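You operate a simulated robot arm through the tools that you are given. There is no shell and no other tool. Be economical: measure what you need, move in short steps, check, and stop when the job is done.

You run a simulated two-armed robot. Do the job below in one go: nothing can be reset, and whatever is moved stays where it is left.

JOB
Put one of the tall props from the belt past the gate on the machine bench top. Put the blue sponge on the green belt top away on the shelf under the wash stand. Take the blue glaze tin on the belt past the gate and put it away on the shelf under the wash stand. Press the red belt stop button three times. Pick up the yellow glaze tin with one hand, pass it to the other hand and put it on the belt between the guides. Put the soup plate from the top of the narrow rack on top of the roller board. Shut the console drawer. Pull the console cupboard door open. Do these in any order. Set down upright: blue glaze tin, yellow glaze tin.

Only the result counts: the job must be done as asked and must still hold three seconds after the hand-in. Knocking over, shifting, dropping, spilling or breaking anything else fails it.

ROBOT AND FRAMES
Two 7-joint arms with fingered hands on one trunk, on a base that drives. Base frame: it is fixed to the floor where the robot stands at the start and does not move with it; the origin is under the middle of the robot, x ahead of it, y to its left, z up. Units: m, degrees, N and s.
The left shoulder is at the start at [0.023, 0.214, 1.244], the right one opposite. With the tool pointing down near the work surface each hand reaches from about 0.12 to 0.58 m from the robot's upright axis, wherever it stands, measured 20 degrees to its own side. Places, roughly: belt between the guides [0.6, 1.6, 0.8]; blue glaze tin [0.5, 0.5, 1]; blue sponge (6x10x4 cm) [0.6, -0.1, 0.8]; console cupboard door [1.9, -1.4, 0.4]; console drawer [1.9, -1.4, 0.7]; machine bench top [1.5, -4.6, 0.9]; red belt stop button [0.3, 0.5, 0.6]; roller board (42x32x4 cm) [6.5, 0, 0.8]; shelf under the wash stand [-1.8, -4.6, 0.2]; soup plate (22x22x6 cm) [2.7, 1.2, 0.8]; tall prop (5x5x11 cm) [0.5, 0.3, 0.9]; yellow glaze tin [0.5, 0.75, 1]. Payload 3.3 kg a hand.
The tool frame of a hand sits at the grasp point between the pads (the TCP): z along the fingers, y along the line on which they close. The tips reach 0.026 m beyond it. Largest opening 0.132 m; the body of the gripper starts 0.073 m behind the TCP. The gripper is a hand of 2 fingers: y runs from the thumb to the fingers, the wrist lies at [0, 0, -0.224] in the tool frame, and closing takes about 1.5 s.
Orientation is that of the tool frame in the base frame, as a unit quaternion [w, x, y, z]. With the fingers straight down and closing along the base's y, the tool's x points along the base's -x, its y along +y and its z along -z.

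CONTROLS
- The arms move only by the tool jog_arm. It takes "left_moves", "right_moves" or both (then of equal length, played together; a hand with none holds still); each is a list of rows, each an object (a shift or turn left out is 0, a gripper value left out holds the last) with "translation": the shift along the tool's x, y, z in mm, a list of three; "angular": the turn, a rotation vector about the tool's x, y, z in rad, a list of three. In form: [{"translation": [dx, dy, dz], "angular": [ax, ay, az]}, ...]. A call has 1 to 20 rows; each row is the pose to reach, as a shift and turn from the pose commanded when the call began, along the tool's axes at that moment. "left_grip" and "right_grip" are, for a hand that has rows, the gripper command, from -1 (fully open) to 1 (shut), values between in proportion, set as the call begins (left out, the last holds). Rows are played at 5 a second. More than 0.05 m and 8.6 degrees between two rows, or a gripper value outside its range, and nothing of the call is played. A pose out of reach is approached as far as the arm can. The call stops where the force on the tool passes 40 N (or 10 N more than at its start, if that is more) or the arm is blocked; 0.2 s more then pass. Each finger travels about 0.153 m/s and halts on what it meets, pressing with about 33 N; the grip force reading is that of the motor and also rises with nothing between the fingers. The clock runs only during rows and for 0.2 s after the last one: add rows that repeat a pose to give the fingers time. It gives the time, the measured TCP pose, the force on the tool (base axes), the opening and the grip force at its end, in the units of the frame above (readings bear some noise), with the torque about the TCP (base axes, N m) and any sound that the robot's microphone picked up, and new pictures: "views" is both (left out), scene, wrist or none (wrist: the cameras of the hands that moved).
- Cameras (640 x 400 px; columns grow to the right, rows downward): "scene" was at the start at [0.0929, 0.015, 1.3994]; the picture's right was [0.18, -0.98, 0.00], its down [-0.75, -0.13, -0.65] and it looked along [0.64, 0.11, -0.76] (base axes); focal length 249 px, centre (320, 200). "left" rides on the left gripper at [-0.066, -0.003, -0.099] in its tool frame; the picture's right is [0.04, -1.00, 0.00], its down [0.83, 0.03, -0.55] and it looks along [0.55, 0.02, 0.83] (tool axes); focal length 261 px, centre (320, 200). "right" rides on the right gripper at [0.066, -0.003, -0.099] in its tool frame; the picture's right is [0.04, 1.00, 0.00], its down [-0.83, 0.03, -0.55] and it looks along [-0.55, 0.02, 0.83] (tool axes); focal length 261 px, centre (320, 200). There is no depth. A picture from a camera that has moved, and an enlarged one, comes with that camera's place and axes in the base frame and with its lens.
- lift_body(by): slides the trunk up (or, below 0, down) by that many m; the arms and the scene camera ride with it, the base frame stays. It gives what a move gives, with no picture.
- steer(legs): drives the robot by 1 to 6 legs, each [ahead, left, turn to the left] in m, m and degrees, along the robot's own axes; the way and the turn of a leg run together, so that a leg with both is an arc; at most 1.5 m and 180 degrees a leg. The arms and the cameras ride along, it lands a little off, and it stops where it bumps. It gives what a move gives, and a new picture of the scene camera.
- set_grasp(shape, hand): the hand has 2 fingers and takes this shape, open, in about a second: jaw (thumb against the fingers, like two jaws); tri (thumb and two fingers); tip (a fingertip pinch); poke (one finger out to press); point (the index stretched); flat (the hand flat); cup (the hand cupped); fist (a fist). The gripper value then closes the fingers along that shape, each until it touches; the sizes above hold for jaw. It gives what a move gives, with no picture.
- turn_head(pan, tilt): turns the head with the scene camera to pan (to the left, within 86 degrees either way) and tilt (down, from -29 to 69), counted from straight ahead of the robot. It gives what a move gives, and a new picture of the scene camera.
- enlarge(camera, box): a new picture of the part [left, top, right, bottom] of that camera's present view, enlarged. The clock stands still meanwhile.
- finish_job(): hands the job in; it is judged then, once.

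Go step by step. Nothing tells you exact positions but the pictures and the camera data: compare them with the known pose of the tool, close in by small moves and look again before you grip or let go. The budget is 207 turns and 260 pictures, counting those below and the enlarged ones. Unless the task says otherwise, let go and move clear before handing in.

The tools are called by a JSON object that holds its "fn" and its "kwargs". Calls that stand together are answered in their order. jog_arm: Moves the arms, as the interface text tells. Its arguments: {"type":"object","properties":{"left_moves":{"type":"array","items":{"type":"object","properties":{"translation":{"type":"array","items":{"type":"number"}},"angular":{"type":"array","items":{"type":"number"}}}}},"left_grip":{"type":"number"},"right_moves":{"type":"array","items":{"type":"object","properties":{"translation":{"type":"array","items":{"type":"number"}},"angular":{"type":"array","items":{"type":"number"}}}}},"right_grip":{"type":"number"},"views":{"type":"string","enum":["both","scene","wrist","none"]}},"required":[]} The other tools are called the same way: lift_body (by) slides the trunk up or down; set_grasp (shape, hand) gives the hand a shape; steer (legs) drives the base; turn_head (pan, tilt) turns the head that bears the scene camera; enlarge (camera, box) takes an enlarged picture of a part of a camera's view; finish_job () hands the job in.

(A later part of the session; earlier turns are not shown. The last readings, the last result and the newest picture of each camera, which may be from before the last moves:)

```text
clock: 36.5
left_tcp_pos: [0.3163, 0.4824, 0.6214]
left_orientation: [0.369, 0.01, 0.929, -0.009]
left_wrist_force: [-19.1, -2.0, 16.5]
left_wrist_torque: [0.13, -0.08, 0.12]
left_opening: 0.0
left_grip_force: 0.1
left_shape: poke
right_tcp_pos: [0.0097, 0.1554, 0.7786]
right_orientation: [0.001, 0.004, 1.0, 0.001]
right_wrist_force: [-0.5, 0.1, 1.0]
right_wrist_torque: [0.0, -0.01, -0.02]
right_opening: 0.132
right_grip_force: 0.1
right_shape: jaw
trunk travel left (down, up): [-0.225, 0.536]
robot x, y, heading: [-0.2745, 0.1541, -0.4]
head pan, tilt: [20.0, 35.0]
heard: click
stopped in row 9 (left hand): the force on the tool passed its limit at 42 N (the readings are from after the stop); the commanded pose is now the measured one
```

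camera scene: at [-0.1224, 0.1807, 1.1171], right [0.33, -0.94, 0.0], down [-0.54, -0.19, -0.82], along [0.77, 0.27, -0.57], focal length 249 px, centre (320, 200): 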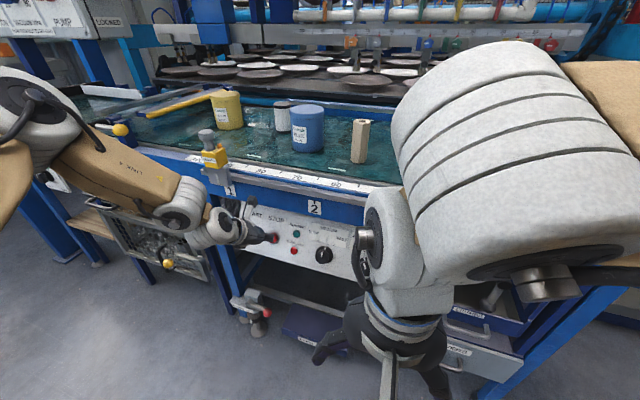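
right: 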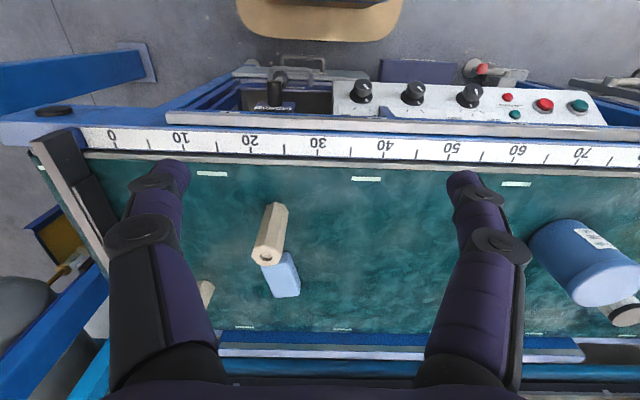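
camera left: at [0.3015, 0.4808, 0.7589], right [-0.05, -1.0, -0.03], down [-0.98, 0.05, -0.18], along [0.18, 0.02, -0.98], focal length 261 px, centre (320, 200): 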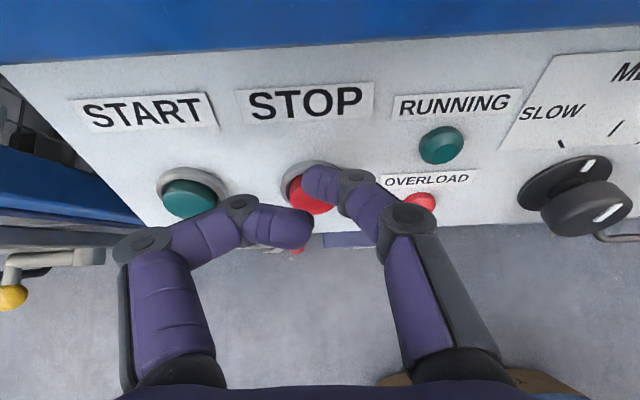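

Three clicks counted. Now back the hand off, restore the trunk height and size up the tins.

{"fn": "jog_arm", "kwargs": {"left_moves": [{"translation": [20, 0, -24]}, {"translation": [45, 0, -58]}, {"translation": [70, 0, -92]}], "views": "none"}}

{"fn": "steer", "kwargs": {"legs": [[-0.15, 0, 0]]}}

{"fn": "lift_body", "kwargs": {"by": 0.3}}

{"fn": "set_grasp", "kwargs": {"hand": "left", "shape": "jaw"}}

{"fn": "turn_head", "kwargs": {"pan": 30, "tilt": 35}}

```text
clock: 37.3
left_tcp_pos: [0.2058, 0.4871, 0.6398]
left_orientation: [0.368, 0.009, 0.93, -0.01]
left_wrist_force: [-0.7, 0.1, -0.4]
left_wrist_torque: [0.0, 0.04, -0.01]
left_opening: 0.0002
left_grip_force: 0.1
left_shape: poke
right_tcp_pos: [0.0111, 0.1551, 0.7768]
right_orientation: [0.0, 0.005, 1.0, 0.0]
right_wrist_force: [-0.2, -0.4, 0.3]
right_wrist_torque: [-0.01, 0.03, -0.01]
right_opening: 0.1321
right_grip_force: 0.1
right_shape: jaw
trunk travel left (down, up): [-0.225, 0.536]
robot x, y, heading: [-0.2714, 0.1518, -0.7]
head pan, tilt: [20.0, 35.0]
```

```text
clock: 38.7
left_tcp_pos: [0.0574, 0.4884, 0.6384]
left_orientation: [0.368, 0.01, 0.93, -0.009]
left_wrist_force: [0.3, -0.1, -0.6]
left_wrist_torque: [0.06, -0.04, -0.01]
left_opening: 0.0001
left_grip_force: 0.0
left_shape: poke
right_tcp_pos: [-0.138, 0.1573, 0.7772]
right_orientation: [0.0, 0.005, 1.0, 0.0]
right_wrist_force: [-0.4, -0.1, 0.1]
right_wrist_torque: [0.02, 0.01, 0.03]
right_opening: 0.1321
right_grip_force: 0.1
right_shape: jaw
trunk travel left (down, up): [-0.225, 0.536]
robot x, y, heading: [-0.4206, 0.1556, -0.9]
head pan, tilt: [20.0, 35.0]
camera scene: at [-0.2735, 0.1819, 1.1173], right [0.33, -0.94, 0.0], down [-0.54, -0.19, -0.82], along [0.77, 0.27, -0.57], focal length 249 px, centre (320, 200)
```

scene: 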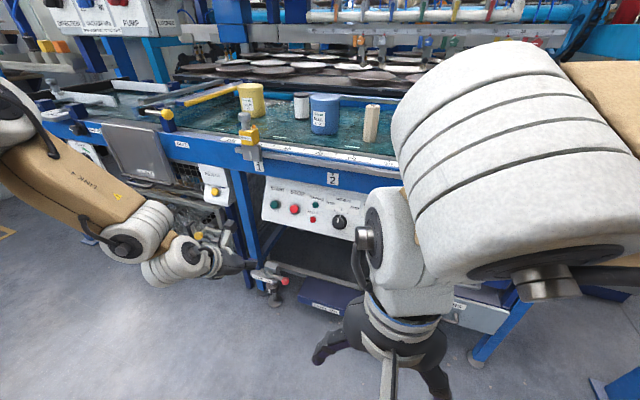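

```text
clock: 41.7
left_tcp_pos: [0.0577, 0.4875, 0.939]
left_orientation: [0.368, 0.01, 0.93, -0.01]
left_wrist_force: [0.0, -0.6, -0.6]
left_wrist_torque: [0.0, 0.02, 0.01]
left_opening: 0.0004
left_grip_force: 0.0
left_shape: poke
right_tcp_pos: [-0.1384, 0.1581, 1.0779]
right_orientation: [0.0, 0.006, 1.0, 0.001]
right_wrist_force: [-0.7, -0.6, -0.3]
right_wrist_torque: [0.0, -0.02, 0.01]
right_opening: 0.132
right_grip_force: 0.1
right_shape: jaw
trunk travel left (down, up): [-0.525, 0.236]
robot x, y, heading: [-0.421, 0.151, -0.5]
head pan, tilt: [20.0, 35.0]
```

```text
clock: 42.6
left_tcp_pos: [0.0579, 0.4886, 0.9382]
left_orientation: [0.368, 0.01, 0.93, -0.009]
left_wrist_force: [0.0, -0.4, 0.0]
left_wrist_torque: [-0.02, -0.03, 0.01]
left_opening: 0.1318
left_grip_force: 0.0
left_shape: jaw
right_tcp_pos: [-0.1372, 0.1566, 1.0766]
right_orientation: [-0.001, 0.006, 1.0, 0.001]
right_wrist_force: [0.2, 0.1, 0.2]
right_wrist_torque: [0.02, 0.0, -0.02]
right_opening: 0.1318
right_grip_force: 0.2
right_shape: jaw
trunk travel left (down, up): [-0.525, 0.236]
robot x, y, heading: [-0.4184, 0.1531, -0.4]
head pan, tilt: [20.0, 35.0]
```

```text
clock: 43.3
left_tcp_pos: [0.0574, 0.4881, 0.9376]
left_orientation: [0.368, 0.01, 0.93, -0.009]
left_wrist_force: [-0.7, -0.6, 1.0]
left_wrist_torque: [-0.03, 0.01, -0.02]
left_opening: 0.1318
left_grip_force: 0.0
left_shape: jaw
right_tcp_pos: [-0.1372, 0.1563, 1.077]
right_orientation: [0.0, 0.006, 1.0, 0.0]
right_wrist_force: [0.5, -0.2, 0.2]
right_wrist_torque: [-0.03, -0.02, -0.01]
right_opening: 0.1317
right_grip_force: 0.0
right_shape: jaw
trunk travel left (down, up): [-0.525, 0.236]
robot x, y, heading: [-0.4218, 0.1529, -0.3]
head pan, tilt: [30.0, 35.0]
camera scene: at [-0.327, 0.1964, 1.4202], right [0.49, -0.87, 0.0], down [-0.5, -0.28, -0.82], along [0.71, 0.4, -0.57], focal length 249 px, centre (320, 200)
```

scene: 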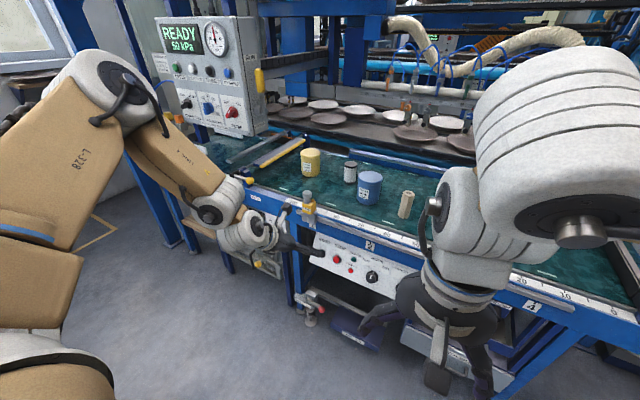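

Now I can measure the tins; zoom in on them.

{"fn": "enlarge", "kwargs": {"camera": "scene", "box": [240, 120, 440, 245]}}

{"fn": "turn_head", "kwargs": {"pan": 60, "tilt": 20}}

```text
3.20 times, centred on (340, 182) of scene
camera zoom: at [-0.327, 0.1964, 1.4202], right [0.49, -0.87, 0.0], down [-0.5, -0.28, -0.82], along [0.71, 0.4, -0.57], focal length 797 px, centre (256, 256)
```

zoom: 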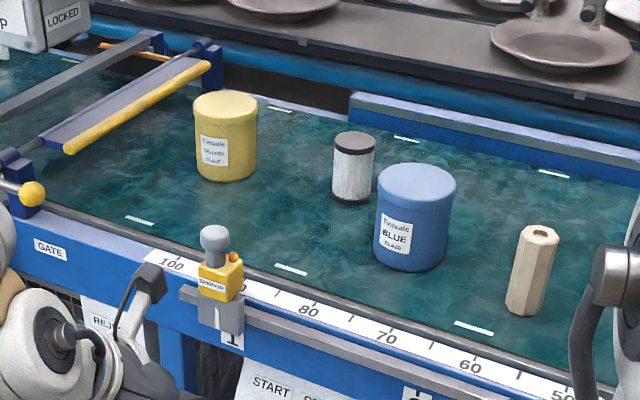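

```text
clock: 44.3
left_tcp_pos: [0.0586, 0.4886, 0.9391]
left_orientation: [0.368, 0.01, 0.93, -0.009]
left_wrist_force: [-0.6, -0.2, -0.4]
left_wrist_torque: [-0.02, -0.01, 0.02]
left_opening: 0.1318
left_grip_force: 0.0
left_shape: jaw
right_tcp_pos: [-0.1389, 0.1575, 1.0786]
right_orientation: [0.0, 0.005, 1.0, 0.0]
right_wrist_force: [-0.4, -0.4, 1.0]
right_wrist_torque: [0.01, -0.01, -0.02]
right_opening: 0.1319
right_grip_force: 0.1
right_shape: jaw
trunk travel left (down, up): [-0.525, 0.236]
robot x, y, heading: [-0.4225, 0.1543, -0.5]
head pan, tilt: [60.0, 20.0]
camera scene: at [-0.3562, 0.2333, 1.4441], right [0.86, -0.51, 0.0], down [-0.17, -0.29, -0.94], along [0.48, 0.81, -0.34], focal length 249 px, centre (320, 200)
```

scene: 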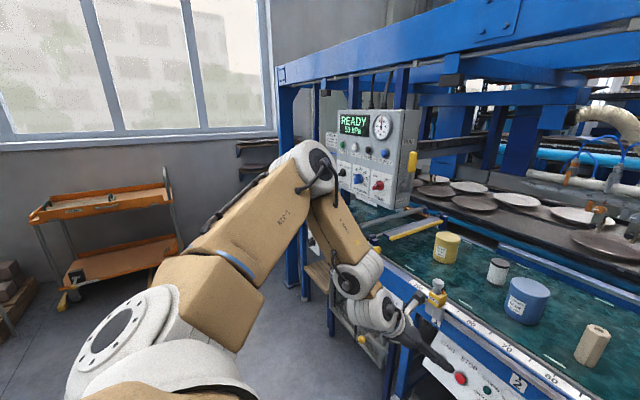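

The gate is labelled at y≈1.0, so the tins and props are on the near side; yellow tin at about (0.60, 0.77), top z 0.93, belt z ≈0.825. I'll drive left to view the guide area beyond the gate before planning the handover.

{"fn": "steer", "kwargs": {"legs": [[-0.15, 1.2, 0]]}}

{"fn": "turn_head", "kwargs": {"pan": 0, "tilt": 30}}

```text
clock: 50.5
left_tcp_pos: [-0.0732, 1.7037, 0.9391]
left_orientation: [0.368, 0.013, 0.93, -0.011]
left_wrist_force: [-0.8, 0.4, -0.2]
left_wrist_torque: [0.0, 0.03, 0.03]
left_opening: 0.1319
left_grip_force: 0.0
left_shape: jaw
right_tcp_pos: [-0.2716, 1.373, 1.0773]
right_orientation: [0.001, 0.008, 1.0, 0.0]
right_wrist_force: [0.1, 0.2, 0.1]
right_wrist_torque: [0.01, 0.0, 0.02]
right_opening: 0.1319
right_grip_force: 0.0
right_shape: jaw
trunk travel left (down, up): [-0.525, 0.236]
robot x, y, heading: [-0.5547, 1.3718, -0.9]
head pan, tilt: [60.0, 20.0]
camera scene: at [-0.4884, 1.4517, 1.4441], right [0.86, -0.51, 0.0], down [-0.18, -0.29, -0.94], along [0.48, 0.81, -0.34], focal length 249 px, centre (320, 200)
```

scene: 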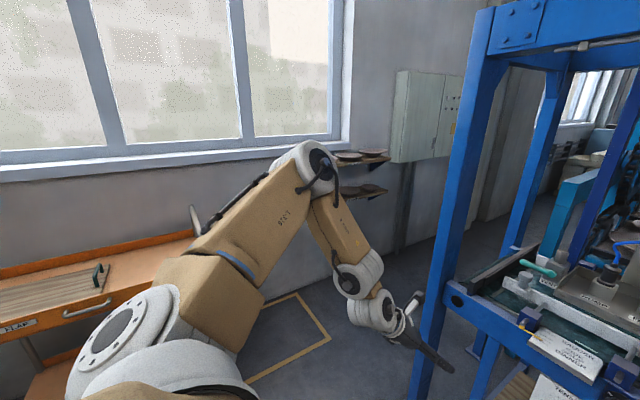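

```text
clock: 51.8
left_tcp_pos: [-0.0729, 1.7036, 0.9373]
left_orientation: [0.368, 0.013, 0.93, -0.011]
left_wrist_force: [1.1, 0.9, -0.9]
left_wrist_torque: [-0.01, -0.01, 0.0]
left_opening: 0.1318
left_grip_force: 0.2
left_shape: jaw
right_tcp_pos: [-0.2711, 1.3747, 1.0781]
right_orientation: [0.0, 0.008, 1.0, 0.001]
right_wrist_force: [1.1, 0.6, 0.2]
right_wrist_torque: [-0.05, -0.01, -0.02]
right_opening: 0.1319
right_grip_force: 0.1
right_shape: jaw
trunk travel left (down, up): [-0.525, 0.236]
robot x, y, heading: [-0.5553, 1.3663, -1.1]
head pan, tilt: [0.0, 30.0]
camera scene: at [-0.4459, 1.37, 1.428], right [-0.02, -1.0, 0.0], down [-0.5, 0.01, -0.87], along [0.87, -0.01, -0.5], focal length 249 px, centre (320, 200)
```

scene: 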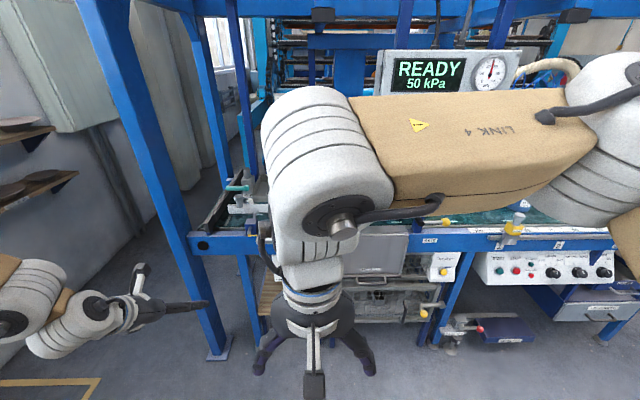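

The right forearm hides the guide area, so I'll lower the right hand in this free space and look again.

{"fn": "jog_arm", "kwargs": {"right_moves": [{"translation": [0, -40, 40]}, {"translation": [0, -70, 80]}, {"translation": [0, -100, 120]}, {"translation": [0, -130, 160]}, {"translation": [0, -160, 200]}], "views": "both"}}

```text
refused: row 1 steps farther than a row can; nothing moved
```

{"fn": "jog_arm", "kwargs": {"right_moves": [{"translation": [0, -25, 40]}, {"translation": [0, -50, 80]}, {"translation": [0, -75, 120]}, {"translation": [0, -100, 160]}, {"translation": [0, -125, 200]}], "views": "both"}}

```text
clock: 53.0
left_tcp_pos: [-0.0723, 1.703, 0.9385]
left_orientation: [0.368, 0.014, 0.93, -0.01]
left_wrist_force: [0.0, 0.5, 0.4]
left_wrist_torque: [-0.01, 0.0, 0.01]
left_opening: 0.1319
left_grip_force: 0.0
left_shape: jaw
right_tcp_pos: [-0.2716, 1.2453, 0.8759]
right_orientation: [0.0, 0.008, 1.0, 0.0]
right_wrist_force: [-1.1, 0.5, -0.6]
right_wrist_torque: [0.02, -0.01, -0.02]
right_opening: 0.1319
right_grip_force: 0.1
right_shape: jaw
trunk travel left (down, up): [-0.525, 0.236]
robot x, y, heading: [-0.551, 1.3673, -1.1]
head pan, tilt: [0.0, 30.0]
camera scene: at [-0.4456, 1.3688, 1.428], right [-0.02, -1.0, 0.0], down [-0.5, 0.01, -0.87], along [0.87, -0.01, -0.5], focal length 249 px, centre (320, 200)
camera right: at [-0.3387, 1.2446, 0.9745], right [-0.03, 1.0, 0.0], down [0.83, 0.02, 0.55], along [0.55, 0.01, -0.83], focal length 261 px, centre (320, 200)
```

scene: 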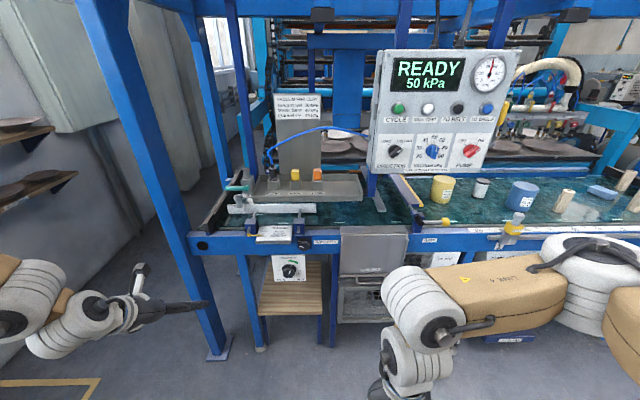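
right: 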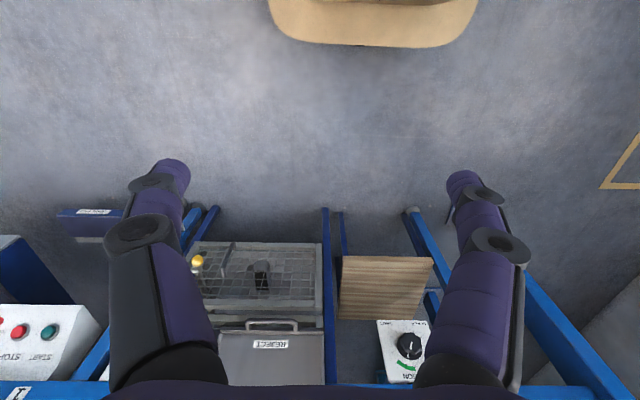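

{"fn": "enlarge", "kwargs": {"camera": "scene", "box": [180, 80, 440, 260]}}

```text
2.22 times, centred on (310, 170) of scene
camera zoom: at [-0.4456, 1.3688, 1.428], right [-0.02, -1.0, 0.0], down [-0.5, 0.01, -0.87], along [0.87, -0.01, -0.5], focal length 553 px, centre (342, 267)
```

zoom: 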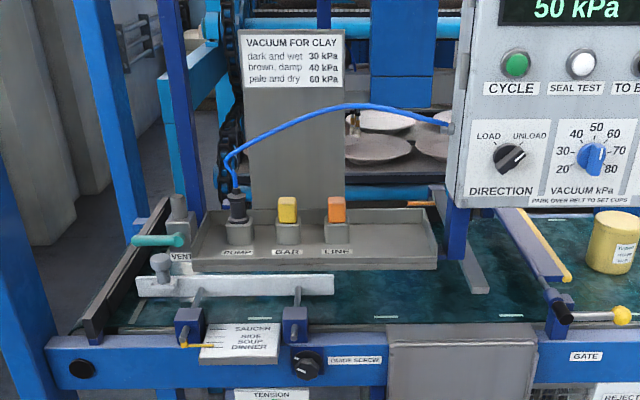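

The guides seem to be the white bar with guide screws and something behind it, near y≈1.6. I'll tuck the left arm and get a higher, nearer look.

{"fn": "jog_arm", "kwargs": {"left_moves": [{"translation": [7, 0, -36], "angular": [0, 0.126, 0]}, {"translation": [14, 0, -72], "angular": [0, 0.252, 0]}, {"translation": [21, 0, -109], "angular": [0, 0.377, 0]}, {"translation": [28, 0, -145], "angular": [0, 0.503, 0]}, {"translation": [35, 0, -181], "angular": [0, 0.628, 0]}, {"translation": [42, 0, -218], "angular": [0, 0.754, 0]}], "views": "none"}}

{"fn": "lift_body", "kwargs": {"by": 0.2}}

{"fn": "turn_head", "kwargs": {"pan": 15, "tilt": 45}}

```text
clock: 54.4
left_tcp_pos: [-0.2559, 1.712, 1.0667]
left_orientation: [-0.001, 0.015, 1.0, -0.005]
left_wrist_force: [-0.9, 0.5, 0.3]
left_wrist_torque: [0.0, -0.03, 0.04]
left_opening: 0.1319
left_grip_force: 0.1
left_shape: jaw
right_tcp_pos: [-0.2712, 1.2461, 0.8771]
right_orientation: [0.0, 0.008, 1.0, 0.0]
right_wrist_force: [0.4, 0.3, 0.6]
right_wrist_torque: [-0.03, -0.04, -0.03]
right_opening: 0.1318
right_grip_force: 0.1
right_shape: jaw
trunk travel left (down, up): [-0.525, 0.236]
robot x, y, heading: [-0.5522, 1.368, -0.9]
head pan, tilt: [0.0, 30.0]
```

```text
clock: 56.5
left_tcp_pos: [-0.2531, 1.711, 1.2696]
left_orientation: [0.0, 0.015, 1.0, -0.005]
left_wrist_force: [0.4, -0.6, 0.0]
left_wrist_torque: [-0.01, -0.01, -0.01]
left_opening: 0.1318
left_grip_force: 0.1
left_shape: jaw
right_tcp_pos: [-0.2735, 1.2499, 1.0779]
right_orientation: [0.0, 0.008, 1.0, 0.0]
right_wrist_force: [-0.3, -0.1, 0.0]
right_wrist_torque: [0.01, 0.03, -0.02]
right_opening: 0.1321
right_grip_force: 0.1
right_shape: jaw
trunk travel left (down, up): [-0.725, 0.036]
robot x, y, heading: [-0.5526, 1.3706, -1.0]
head pan, tilt: [0.0, 30.0]
```

```text
clock: 57.3
left_tcp_pos: [-0.2535, 1.7105, 1.2682]
left_orientation: [-0.001, 0.016, 1.0, -0.005]
left_wrist_force: [0.6, 0.3, -1.0]
left_wrist_torque: [-0.01, -0.01, -0.01]
left_opening: 0.1319
left_grip_force: 0.0
left_shape: jaw
right_tcp_pos: [-0.2726, 1.2485, 1.0777]
right_orientation: [0.001, 0.008, 1.0, 0.0]
right_wrist_force: [0.7, -0.3, -0.1]
right_wrist_torque: [-0.03, -0.01, 0.0]
right_opening: 0.1321
right_grip_force: 0.1
right_shape: jaw
trunk travel left (down, up): [-0.725, 0.036]
robot x, y, heading: [-0.5529, 1.3669, -1.1]
head pan, tilt: [15.0, 45.0]
camera scene: at [-0.462, 1.3911, 1.6056], right [0.24, -0.97, 0.0], down [-0.69, -0.17, -0.71], along [0.69, 0.17, -0.71], focal length 249 px, centre (320, 200)
```

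scene: 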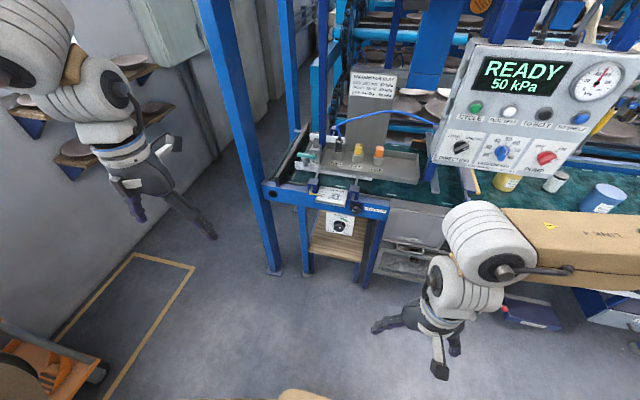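

{"fn": "steer", "kwargs": {"legs": [[0.3, 0.08, 0]]}}

{"fn": "turn_head", "kwargs": {"pan": 5, "tilt": 45}}

{"fn": "enlarge", "kwargs": {"camera": "scene", "box": [150, 20, 410, 200]}}

```text
clock: 59.4
left_tcp_pos: [0.0515, 1.7892, 1.2675]
left_orientation: [0.0, 0.012, 1.0, -0.005]
left_wrist_force: [-0.7, 1.0, 0.0]
left_wrist_torque: [0.02, 0.04, 0.03]
left_opening: 0.1319
left_grip_force: 0.0
left_shape: jaw
right_tcp_pos: [0.0346, 1.3274, 1.0775]
right_orientation: [0.0, 0.004, 1.0, 0.001]
right_wrist_force: [1.1, -0.6, 0.6]
right_wrist_torque: [0.0, 0.02, 0.01]
right_opening: 0.132
right_grip_force: 0.1
right_shape: jaw
trunk travel left (down, up): [-0.725, 0.036]
robot x, y, heading: [-0.2468, 1.4472, -0.5]
head pan, tilt: [15.0, 45.0]
camera scene: at [-0.1556, 1.4679, 1.6055], right [0.25, -0.97, 0.0], down [-0.69, -0.18, -0.71], along [0.68, 0.18, -0.71], focal length 249 px, centre (320, 200)
```

scene: 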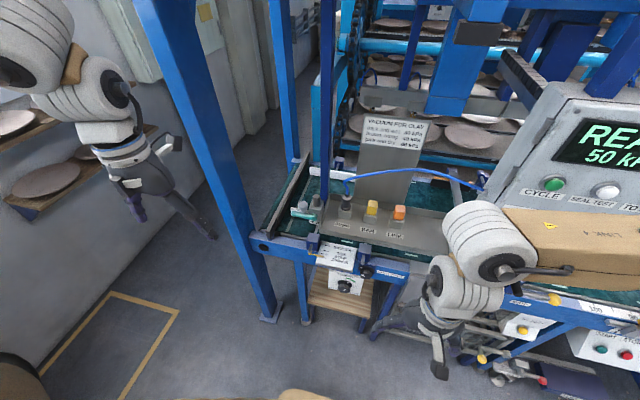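

```text
clock: 60.1
left_tcp_pos: [0.0501, 1.7891, 1.269]
left_orientation: [0.0, 0.012, 1.0, -0.005]
left_wrist_force: [0.0, 0.4, -0.5]
left_wrist_torque: [0.0, -0.02, -0.02]
left_opening: 0.1319
left_grip_force: 0.1
left_shape: jaw
right_tcp_pos: [0.0345, 1.3268, 1.0777]
right_orientation: [0.0, 0.004, 1.0, -0.001]
right_wrist_force: [-0.5, -0.5, 0.5]
right_wrist_torque: [-0.01, 0.02, 0.03]
right_opening: 0.1321
right_grip_force: 0.1
right_shape: jaw
trunk travel left (down, up): [-0.725, 0.036]
robot x, y, heading: [-0.2449, 1.448, -0.5]
head pan, tilt: [5.0, 45.0]
camera scene: at [-0.154, 1.4539, 1.6055], right [0.08, -1.0, 0.0], down [-0.7, -0.06, -0.71], along [0.7, 0.06, -0.71], focal length 249 px, centre (320, 200)
```

scene: 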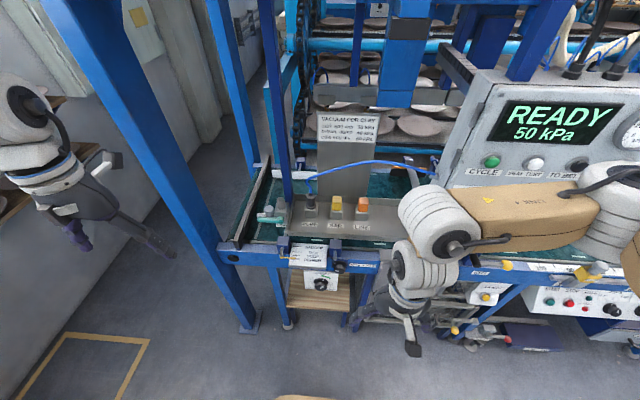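

```text
2.22 times, centred on (280, 110) of scene
camera zoom: at [-0.154, 1.4539, 1.6055], right [0.08, -1.0, 0.0], down [-0.7, -0.06, -0.71], along [0.7, 0.06, -0.71], focal length 553 px, centre (409, 400)
```

zoom: 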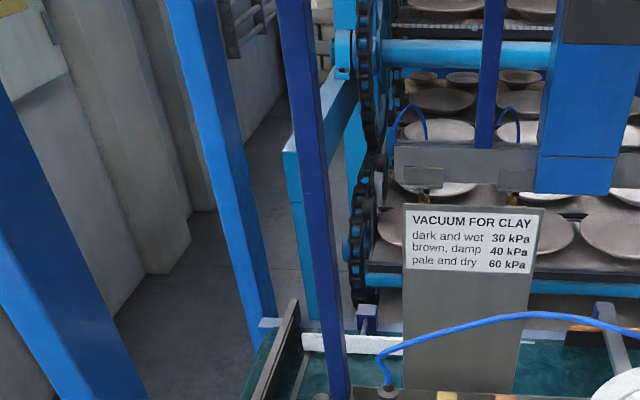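

{"fn": "enlarge", "kwargs": {"camera": "scene", "box": [220, 140, 420, 265]}}

```text
3.20 times, centred on (320, 202) of scene
camera zoom: at [-0.154, 1.4539, 1.6055], right [0.08, -1.0, 0.0], down [-0.7, -0.06, -0.71], along [0.7, 0.06, -0.71], focal length 797 px, centre (320, 192)
```

zoom: 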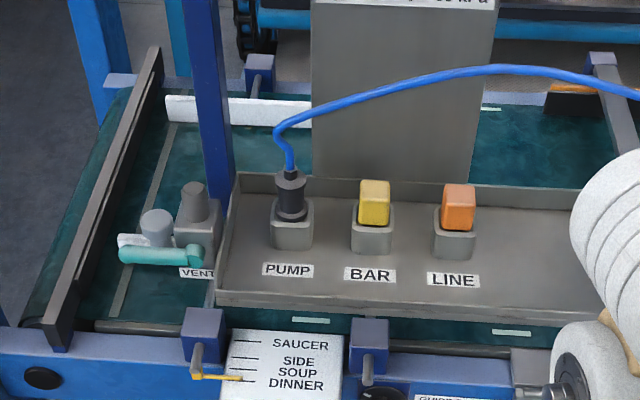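

The belt zone is bounded by a white front guide (x≈0.50) and back guide (x≈0.75), y≈1.38–1.77, with a raised tray, vent valve and a post in front of it. I'll look from further left to locate the post and a clear way in.

{"fn": "steer", "kwargs": {"legs": [[0, 0.28, 0]]}}

{"fn": "turn_head", "kwargs": {"pan": -5, "tilt": 45}}

{"fn": "enlarge", "kwargs": {"camera": "scene", "box": [200, 80, 440, 240]}}

```text
clock: 62.1
left_tcp_pos: [0.0539, 2.0718, 1.2685]
left_orientation: [0.001, 0.012, 1.0, -0.005]
left_wrist_force: [0.1, 0.3, -0.3]
left_wrist_torque: [-0.03, 0.01, 0.0]
left_opening: 0.1318
left_grip_force: 0.0
left_shape: jaw
right_tcp_pos: [0.0376, 1.6099, 1.0768]
right_orientation: [0.0, 0.005, 1.0, -0.001]
right_wrist_force: [0.7, -1.1, 0.7]
right_wrist_torque: [0.01, -0.01, -0.02]
right_opening: 0.1322
right_grip_force: 0.1
right_shape: jaw
trunk travel left (down, up): [-0.725, 0.036]
robot x, y, heading: [-0.2418, 1.7276, -0.4]
head pan, tilt: [5.0, 45.0]
camera scene: at [-0.1515, 1.7364, 1.6055], right [0.08, -1.0, 0.0], down [-0.71, -0.06, -0.71], along [0.7, 0.05, -0.71], focal length 249 px, centre (320, 200)
```

scene: 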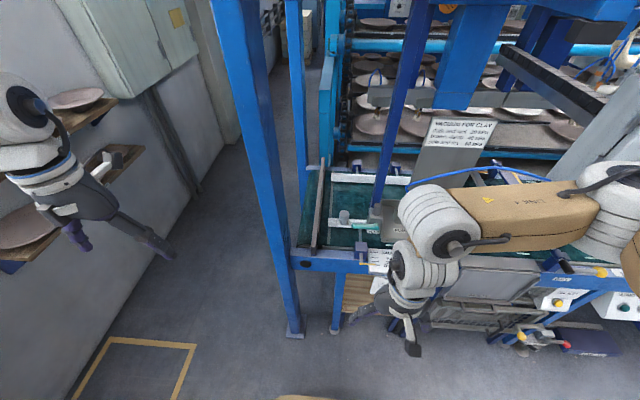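

```text
clock: 62.8
left_tcp_pos: [0.0531, 2.0706, 1.2687]
left_orientation: [0.0, 0.013, 1.0, -0.005]
left_wrist_force: [-0.6, 0.8, 0.3]
left_wrist_torque: [0.0, -0.01, -0.01]
left_opening: 0.1322
left_grip_force: 0.0
left_shape: jaw
right_tcp_pos: [0.0372, 1.6093, 1.0772]
right_orientation: [0.001, 0.004, 1.0, 0.0]
right_wrist_force: [-0.2, -0.5, 1.6]
right_wrist_torque: [0.0, 0.0, 0.0]
right_opening: 0.1322
right_grip_force: 0.0
right_shape: jaw
trunk travel left (down, up): [-0.725, 0.036]
robot x, y, heading: [-0.2448, 1.7329, -0.6]
head pan, tilt: [-5.0, 45.0]
camera scene: at [-0.1516, 1.7215, 1.6055], right [-0.1, -1.0, 0.0], down [-0.7, 0.07, -0.71], along [0.7, -0.07, -0.71], focal length 249 px, centre (320, 200)
```

scene: 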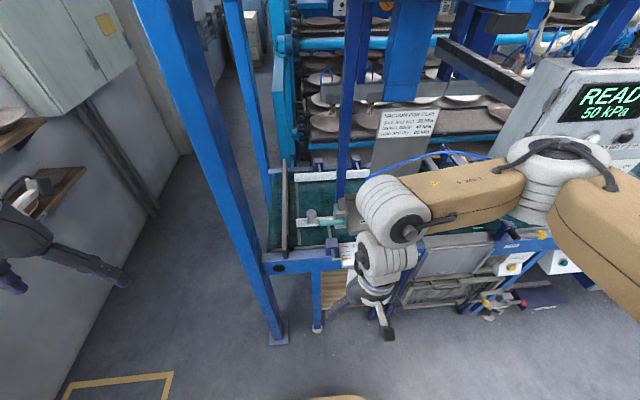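

```text
2.50 times, centred on (320, 160) of scene
camera zoom: at [-0.1516, 1.7215, 1.6055], right [-0.1, -1.0, 0.0], down [-0.7, 0.07, -0.71], along [0.7, -0.07, -0.71], focal length 622 px, centre (320, 300)
```

zoom: 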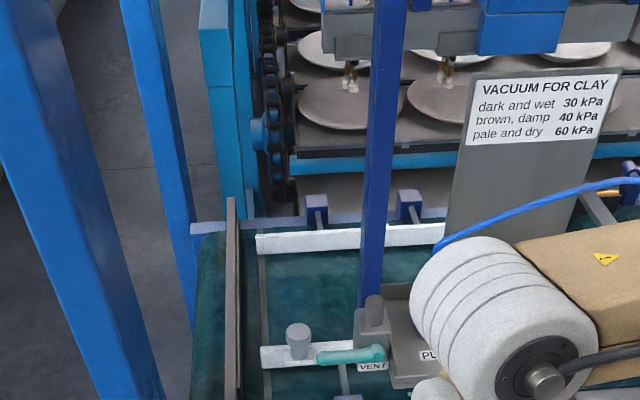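

The tray's thin post is at about (0.40, 1.60), so I can reach the guide zone with the left hand from above, left of that post. Plan: right hand picks the yellow tin low at 45°, left hand takes it from above and places it. Driving back to the tin and tucking the left hand.

{"fn": "steer", "kwargs": {"legs": [[0, -1.0, 0.5]]}}

{"fn": "lift_body", "kwargs": {"by": -0.2}}

{"fn": "jog_arm", "kwargs": {"left_moves": [{"translation": [45, 0, 0]}, {"translation": [90, 0, 0]}, {"translation": [130, 0, 0]}], "right_moves": [{"translation": [-5, 0, -30], "angular": [0, -0.131, 0]}, {"translation": [-10, 0, -60], "angular": [0, -0.262, 0]}, {"translation": [-15, 0, -90], "angular": [0, -0.393, 0]}], "views": "none"}}

{"fn": "turn_head", "kwargs": {"pan": 0, "tilt": 40}}

```text
clock: 68.0
left_tcp_pos: [0.0427, 1.0606, 1.2691]
left_orientation: [0.0, 0.013, 1.0, -0.004]
left_wrist_force: [-0.1, -0.7, 0.7]
left_wrist_torque: [0.02, 0.0, -0.01]
left_opening: 0.1319
left_grip_force: 0.1
left_shape: jaw
right_tcp_pos: [0.0255, 0.5986, 1.077]
right_orientation: [0.001, 0.005, 1.0, 0.0]
right_wrist_force: [0.6, 0.4, 0.4]
right_wrist_torque: [-0.02, -0.02, 0.0]
right_opening: 0.1318
right_grip_force: 0.1
right_shape: jaw
trunk travel left (down, up): [-0.725, 0.036]
robot x, y, heading: [-0.2544, 0.7211, -0.6]
head pan, tilt: [-5.0, 45.0]
camera scene: at [-0.1616, 0.7109, 1.6055], right [-0.1, -1.0, 0.0], down [-0.7, 0.07, -0.71], along [0.7, -0.07, -0.71], focal length 249 px, centre (320, 200)
```

scene: 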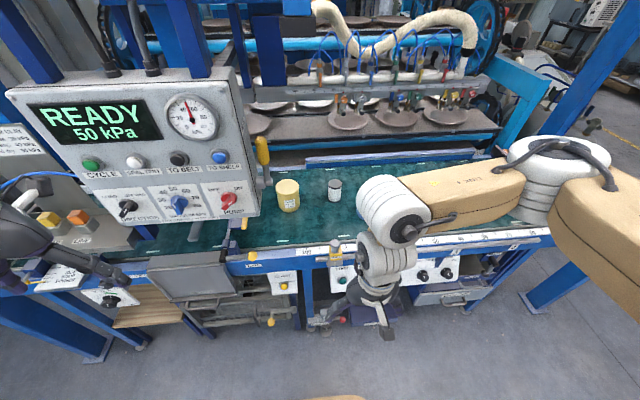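

```text
clock: 70.2
left_tcp_pos: [0.0445, 1.0602, 1.0665]
left_orientation: [0.0, 0.013, 1.0, -0.005]
left_wrist_force: [-0.5, -0.1, 0.2]
left_wrist_torque: [0.01, -0.02, -0.02]
left_opening: 0.132
left_grip_force: 0.0
left_shape: jaw
right_tcp_pos: [0.0261, 0.5977, 0.8784]
right_orientation: [0.0, 0.005, 1.0, 0.0]
right_wrist_force: [0.6, -0.4, 0.3]
right_wrist_torque: [0.0, 0.0, 0.01]
right_opening: 0.1319
right_grip_force: 0.0
right_shape: jaw
trunk travel left (down, up): [-0.525, 0.236]
robot x, y, heading: [-0.2558, 0.7179, -0.6]
head pan, tilt: [-5.0, 45.0]
```

```text
clock: 71.0
left_tcp_pos: [-0.0118, 1.0644, 1.0687]
left_orientation: [0.0, 0.014, 1.0, -0.005]
left_wrist_force: [-0.9, -0.9, -0.7]
left_wrist_torque: [0.01, -0.02, 0.01]
left_opening: 0.1319
left_grip_force: 0.1
left_shape: jaw
left hand out of reach, approached as far as the arm can: row 2, 3
right_tcp_pos: [0.041, 0.599, 0.9672]
right_orientation: [0.196, 0.005, 0.981, -0.002]
right_wrist_force: [-0.9, -0.1, -0.5]
right_wrist_torque: [-0.01, 0.0, -0.05]
right_opening: 0.1319
right_grip_force: 0.0
right_shape: jaw
trunk travel left (down, up): [-0.525, 0.236]
robot x, y, heading: [-0.256, 0.7225, -0.4]
head pan, tilt: [-5.0, 45.0]
```

```text
clock: 71.7
left_tcp_pos: [-0.0118, 1.0622, 1.0691]
left_orientation: [-0.001, 0.013, 1.0, -0.004]
left_wrist_force: [-0.5, 0.1, 0.4]
left_wrist_torque: [-0.01, -0.01, -0.04]
left_opening: 0.1319
left_grip_force: 0.1
left_shape: jaw
right_tcp_pos: [0.0416, 0.5988, 0.9665]
right_orientation: [0.194, 0.005, 0.981, 0.0]
right_wrist_force: [0.3, -0.4, 0.1]
right_wrist_torque: [0.02, 0.02, 0.02]
right_opening: 0.1321
right_grip_force: 0.1
right_shape: jaw
trunk travel left (down, up): [-0.525, 0.236]
robot x, y, heading: [-0.2557, 0.7209, -0.5]
head pan, tilt: [0.0, 40.0]
camera scene: at [-0.1527, 0.7179, 1.4126], right [-0.01, -1.0, 0.0], down [-0.64, 0.01, -0.77], along [0.77, -0.01, -0.64], focal length 249 px, centre (320, 200)
```

scene: 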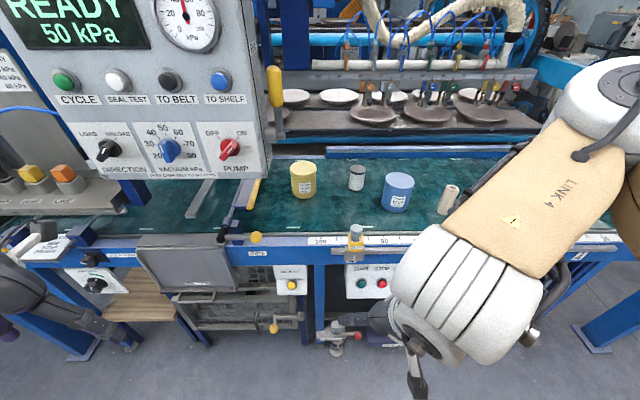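

The control panel's right edge is at y≈0.82, so the right hand should come in yawed from the right. I'll raise and tilt the right hand to 45°, then yaw it 30°.

{"fn": "jog_arm", "kwargs": {"right_moves": [{"translation": [-17, 0, -40], "angular": [0, -0.131, 0]}, {"translation": [-34, 0, -80], "angular": [0, -0.262, 0]}, {"translation": [-50, 0, -120], "angular": [0, -0.393, 0]}], "views": "none"}}

{"fn": "jog_arm", "kwargs": {"right_moves": [{"angular": [-0.0925, 0, -0.0925]}, {"angular": [-0.185, 0, -0.185]}, {"angular": [-0.277, 0, -0.277]}, {"angular": [-0.37, 0, -0.37]}], "views": "none"}}

{"fn": "steer", "kwargs": {"legs": [[0.21, 0.0, 0]]}}

```text
clock: 72.4
left_tcp_pos: [-0.0104, 1.0629, 1.0678]
left_orientation: [0.0, 0.012, 1.0, -0.005]
left_wrist_force: [-0.1, -0.5, 0.5]
left_wrist_torque: [-0.01, -0.03, 0.04]
left_opening: 0.1321
left_grip_force: 0.1
left_shape: jaw
right_tcp_pos: [0.0962, 0.5332, 1.0696]
right_orientation: [0.367, 0.086, 0.921, -0.101]
right_wrist_force: [-0.4, 0.3, 0.5]
right_wrist_torque: [0.02, 0.0, 0.01]
right_opening: 0.1319
right_grip_force: 0.0
right_shape: jaw
right hand out of reach, approached as far as the arm can: row 2, 3
trunk travel left (down, up): [-0.525, 0.236]
robot x, y, heading: [-0.2548, 0.7155, -0.4]
head pan, tilt: [0.0, 40.0]
stopped in row 3 (right hand): the arm was blocked; the commanded pose is now the measured one
```

```text
clock: 73.4
left_tcp_pos: [-0.0065, 1.0598, 1.0698]
left_orientation: [-0.002, 0.013, 1.0, -0.004]
left_wrist_force: [-0.3, -0.6, -0.5]
left_wrist_torque: [0.05, 0.07, -0.01]
left_opening: 0.1318
left_grip_force: 0.1
left_shape: jaw
right_tcp_pos: [0.1227, 0.5503, 1.0737]
right_orientation: [0.35, -0.146, 0.925, 0.003]
right_wrist_force: [1.4, 0.1, -0.6]
right_wrist_torque: [0.09, 0.03, 0.08]
right_opening: 0.132
right_grip_force: 0.1
right_shape: jaw
right hand out of reach, approached as far as the arm can: row 1, 2, 3, 4
trunk travel left (down, up): [-0.525, 0.236]
robot x, y, heading: [-0.2558, 0.7163, -0.5]
head pan, tilt: [0.0, 40.0]
```

```text
clock: 75.0
left_tcp_pos: [0.1954, 1.0625, 1.0683]
left_orientation: [0.0, 0.011, 1.0, -0.005]
left_wrist_force: [-0.1, 0.1, 0.1]
left_wrist_torque: [0.01, 0.02, -0.01]
left_opening: 0.1322
left_grip_force: 0.0
left_shape: jaw
right_tcp_pos: [0.3297, 0.5535, 1.0754]
right_orientation: [0.35, -0.149, 0.925, 0.002]
right_wrist_force: [1.1, 0.3, -0.1]
right_wrist_torque: [0.02, -0.01, 0.0]
right_opening: 0.1317
right_grip_force: 0.1
right_shape: jaw
trunk travel left (down, up): [-0.525, 0.236]
robot x, y, heading: [-0.0465, 0.7193, -0.4]
head pan, tilt: [0.0, 40.0]
camera scene: at [0.0553, 0.7169, 1.4126], right [-0.01, -1.0, 0.0], down [-0.64, 0.0, -0.77], along [0.77, 0.0, -0.64], focal length 249 px, centre (320, 200)
```

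scene: 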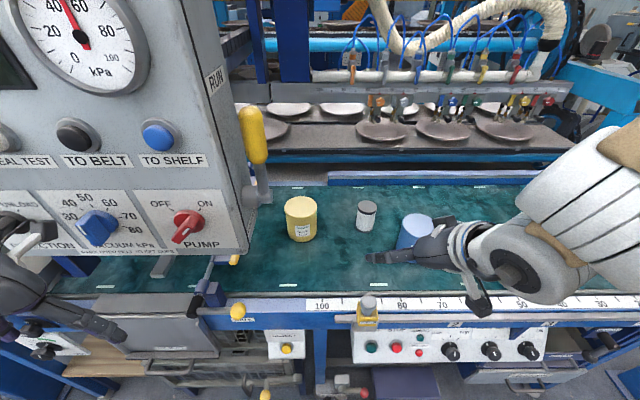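

The right hand is clear and ahead of the tin, now at (0.33, 0.55, 1.075). I'll align it to 45° with 30° yaw and move to the pre-grasp point.

{"fn": "jog_arm", "kwargs": {"right_moves": [{"translation": [-18, 19, 31], "angular": [-0.04, -0.014, -0.018]}, {"translation": [-37, 39, 62], "angular": [-0.08, -0.03, -0.036]}, {"translation": [-55, 58, 95], "angular": [-0.12, -0.043, -0.054]}, {"translation": [-73, 77, 128], "angular": [-0.16, -0.058, -0.072]}, {"translation": [-92, 97, 160], "angular": [-0.2, -0.072, -0.09]}, {"translation": [-110, 116, 192], "angular": [-0.235, -0.086, -0.108]}, {"translation": [-110, 116, 192], "angular": [-0.235, -0.086, -0.108]}]}}

```text
clock: 76.7
left_tcp_pos: [0.1946, 1.062, 1.0682]
left_orientation: [0.0, 0.011, 1.0, -0.004]
left_wrist_force: [0.1, 1.2, 0.4]
left_wrist_torque: [-0.01, -0.01, 0.0]
left_opening: 0.1319
left_grip_force: 0.1
left_shape: jaw
right_tcp_pos: [0.4979, 0.715, 0.9888]
right_orientation: [0.37, -0.238, 0.893, 0.098]
right_wrist_force: [-0.4, 0.8, 0.4]
right_wrist_torque: [0.0, 0.02, -0.05]
right_opening: 0.1318
right_grip_force: 0.0
right_shape: jaw
trunk travel left (down, up): [-0.525, 0.236]
robot x, y, heading: [-0.0475, 0.7152, -0.7]
head pan, tilt: [0.0, 40.0]
camera scene: at [0.0535, 0.7164, 1.4128], right [-0.01, -1.0, 0.0], down [-0.64, 0.0, -0.77], along [0.77, 0.0, -0.64], focal length 249 px, centre (320, 200)
camera right: at [0.3963, 0.6551, 1.0116], right [-0.52, 0.85, -0.03], down [0.15, 0.13, 0.98], along [0.84, 0.51, -0.2], focal length 261 px, centre (320, 200)
```

scene: 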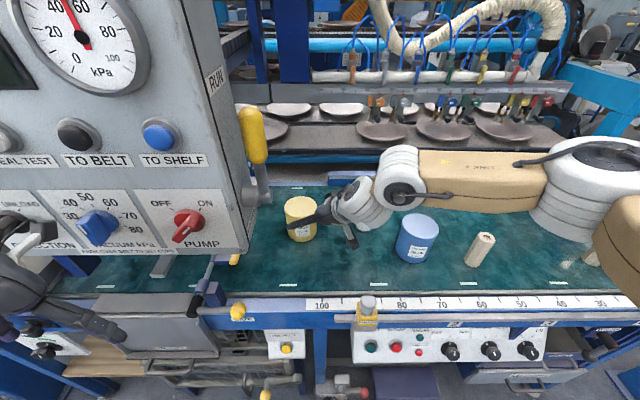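
right: 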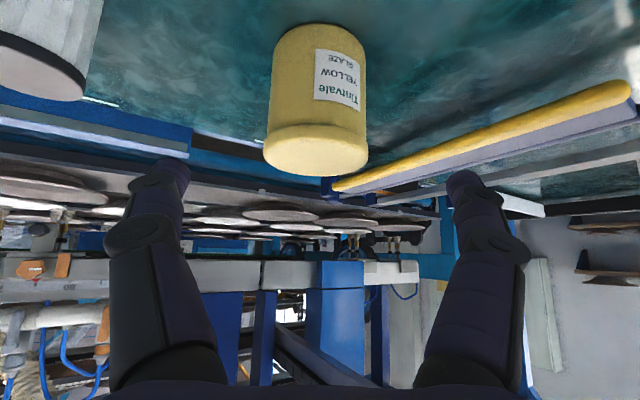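

The tin is centred between the fingers along the tool axis. I'll slide in along the axis.

{"fn": "jog_arm", "kwargs": {"right_moves": [{"translation": [0, -1, 45]}, {"translation": [0, -1, 90]}, {"translation": [1, -1, 130]}, {"translation": [2, -1, 165]}]}}

```text
clock: 77.7
left_tcp_pos: [0.1955, 1.062, 1.0692]
left_orientation: [0.0, 0.012, 1.0, -0.004]
left_wrist_force: [0.3, 0.3, -0.7]
left_wrist_torque: [0.03, -0.02, -0.01]
left_opening: 0.1319
left_grip_force: 0.1
left_shape: jaw
right_tcp_pos: [0.5653, 0.7557, 0.8831]
right_orientation: [0.371, -0.239, 0.892, 0.1]
right_wrist_force: [-0.2, -0.2, -0.9]
right_wrist_torque: [0.02, 0.01, -0.01]
right_opening: 0.1322
right_grip_force: 0.0
right_shape: jaw
right hand out of reach, approached as far as the arm can: row 3, 4
trunk travel left (down, up): [-0.525, 0.236]
robot x, y, heading: [-0.0487, 0.7118, -0.4]
head pan, tilt: [0.0, 40.0]
camera scene: at [0.0543, 0.7156, 1.4127], right [-0.01, -1.0, 0.0], down [-0.64, 0.0, -0.77], along [0.77, 0.0, -0.64], focal length 249 px, centre (320, 200)
camera right: at [0.4647, 0.6962, 0.9057], right [-0.52, 0.85, -0.03], down [0.15, 0.13, 0.98], along [0.84, 0.51, -0.2], focal length 261 px, centre (320, 200)
```

scene: 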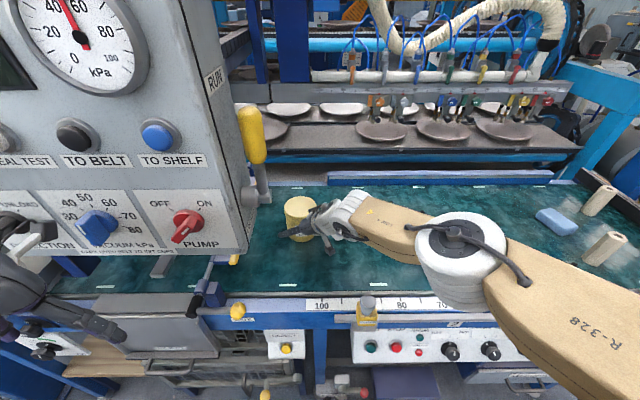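
right: 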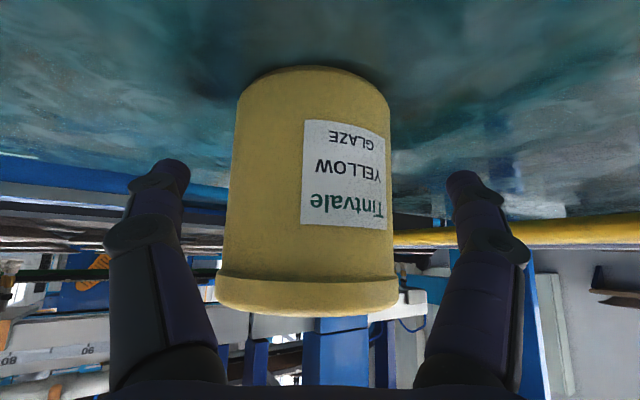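

The arm is at full reach about 4 cm short. I'll nudge the base forward 4 cm and left 2 cm, which carries the fingers around the tin.

{"fn": "steer", "kwargs": {"legs": [[0.04, 0.016, 0]]}}

{"fn": "jog_arm", "kwargs": {"right_moves": [{"translation": [7, 0, 7]}, {"translation": [14, 0, 14]}]}}

```text
clock: 78.5
left_tcp_pos: [0.2073, 1.0729, 1.0672]
left_orientation: [-0.012, 0.017, 1.0, -0.005]
left_wrist_force: [-19.9, 0.3, 6.8]
left_wrist_torque: [-0.03, -2.91, -0.08]
left_opening: 0.132
left_grip_force: 0.3
left_shape: jaw
right_tcp_pos: [0.5889, 0.7682, 0.8848]
right_orientation: [0.372, -0.239, 0.891, 0.098]
right_wrist_force: [-0.4, -0.1, -0.8]
right_wrist_torque: [0.03, 0.01, 0.0]
right_opening: 0.1322
right_grip_force: 0.0
right_shape: jaw
trunk travel left (down, up): [-0.525, 0.236]
robot x, y, heading: [-0.0193, 0.7258, -0.3]
head pan, tilt: [0.0, 40.0]
stopped in leg 1: the force on the tool passed its limit at 100 N (the readings are from after the stop); the commanded pose is now the measured one
camera scene: at [0.0758, 0.7281, 1.413], right [0.0, -1.0, 0.0], down [-0.64, 0.0, -0.77], along [0.77, 0.0, -0.64], focal length 249 px, centre (320, 200)
```

scene: 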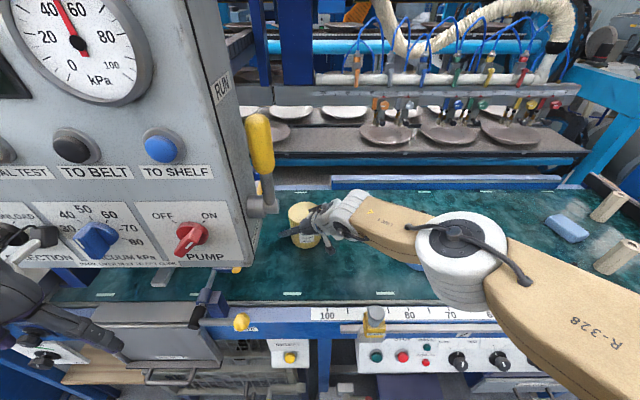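

```text
clock: 79.3
left_tcp_pos: [0.2081, 1.0728, 1.0663]
left_orientation: [-0.012, 0.018, 1.0, -0.006]
left_wrist_force: [-10.1, -0.9, 1.0]
left_wrist_torque: [0.08, -1.27, -0.11]
left_opening: 0.1319
left_grip_force: 0.0
left_shape: jaw
right_tcp_pos: [0.6082, 0.7372, 0.8729]
right_orientation: [0.379, -0.218, 0.895, 0.086]
right_wrist_force: [-9.4, 4.4, 5.4]
right_wrist_torque: [0.18, 0.07, 0.18]
right_opening: 0.1317
right_grip_force: 0.1
right_shape: jaw
trunk travel left (down, up): [-0.525, 0.236]
robot x, y, heading: [-0.0177, 0.7248, -0.1]
head pan, tilt: [0.0, 40.0]
stopped in row 2 (right hand): the arm was blocked; the commanded pose is now the measured one
camera scene: at [0.0761, 0.7288, 1.4131], right [0.0, -1.0, 0.0], down [-0.64, 0.0, -0.77], along [0.77, 0.0, -0.64], focal length 249 px, centre (320, 200)
camera right: at [0.504, 0.683, 0.8946], right [-0.48, 0.87, -0.04], down [0.14, 0.12, 0.98], along [0.86, 0.47, -0.18], focal length 261 px, centre (320, 200)
```

scene: 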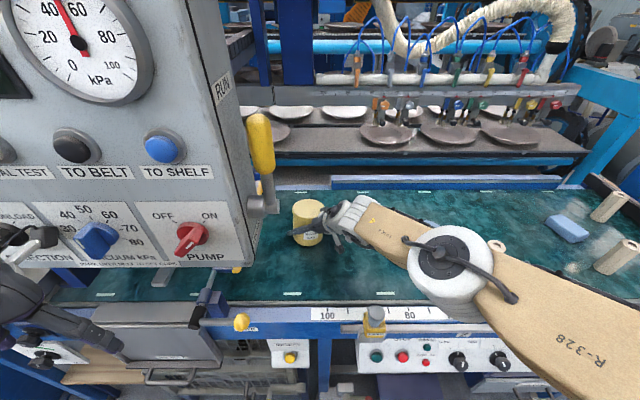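
right: 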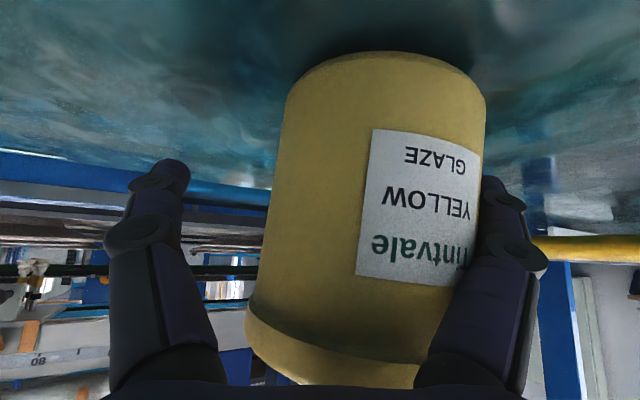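

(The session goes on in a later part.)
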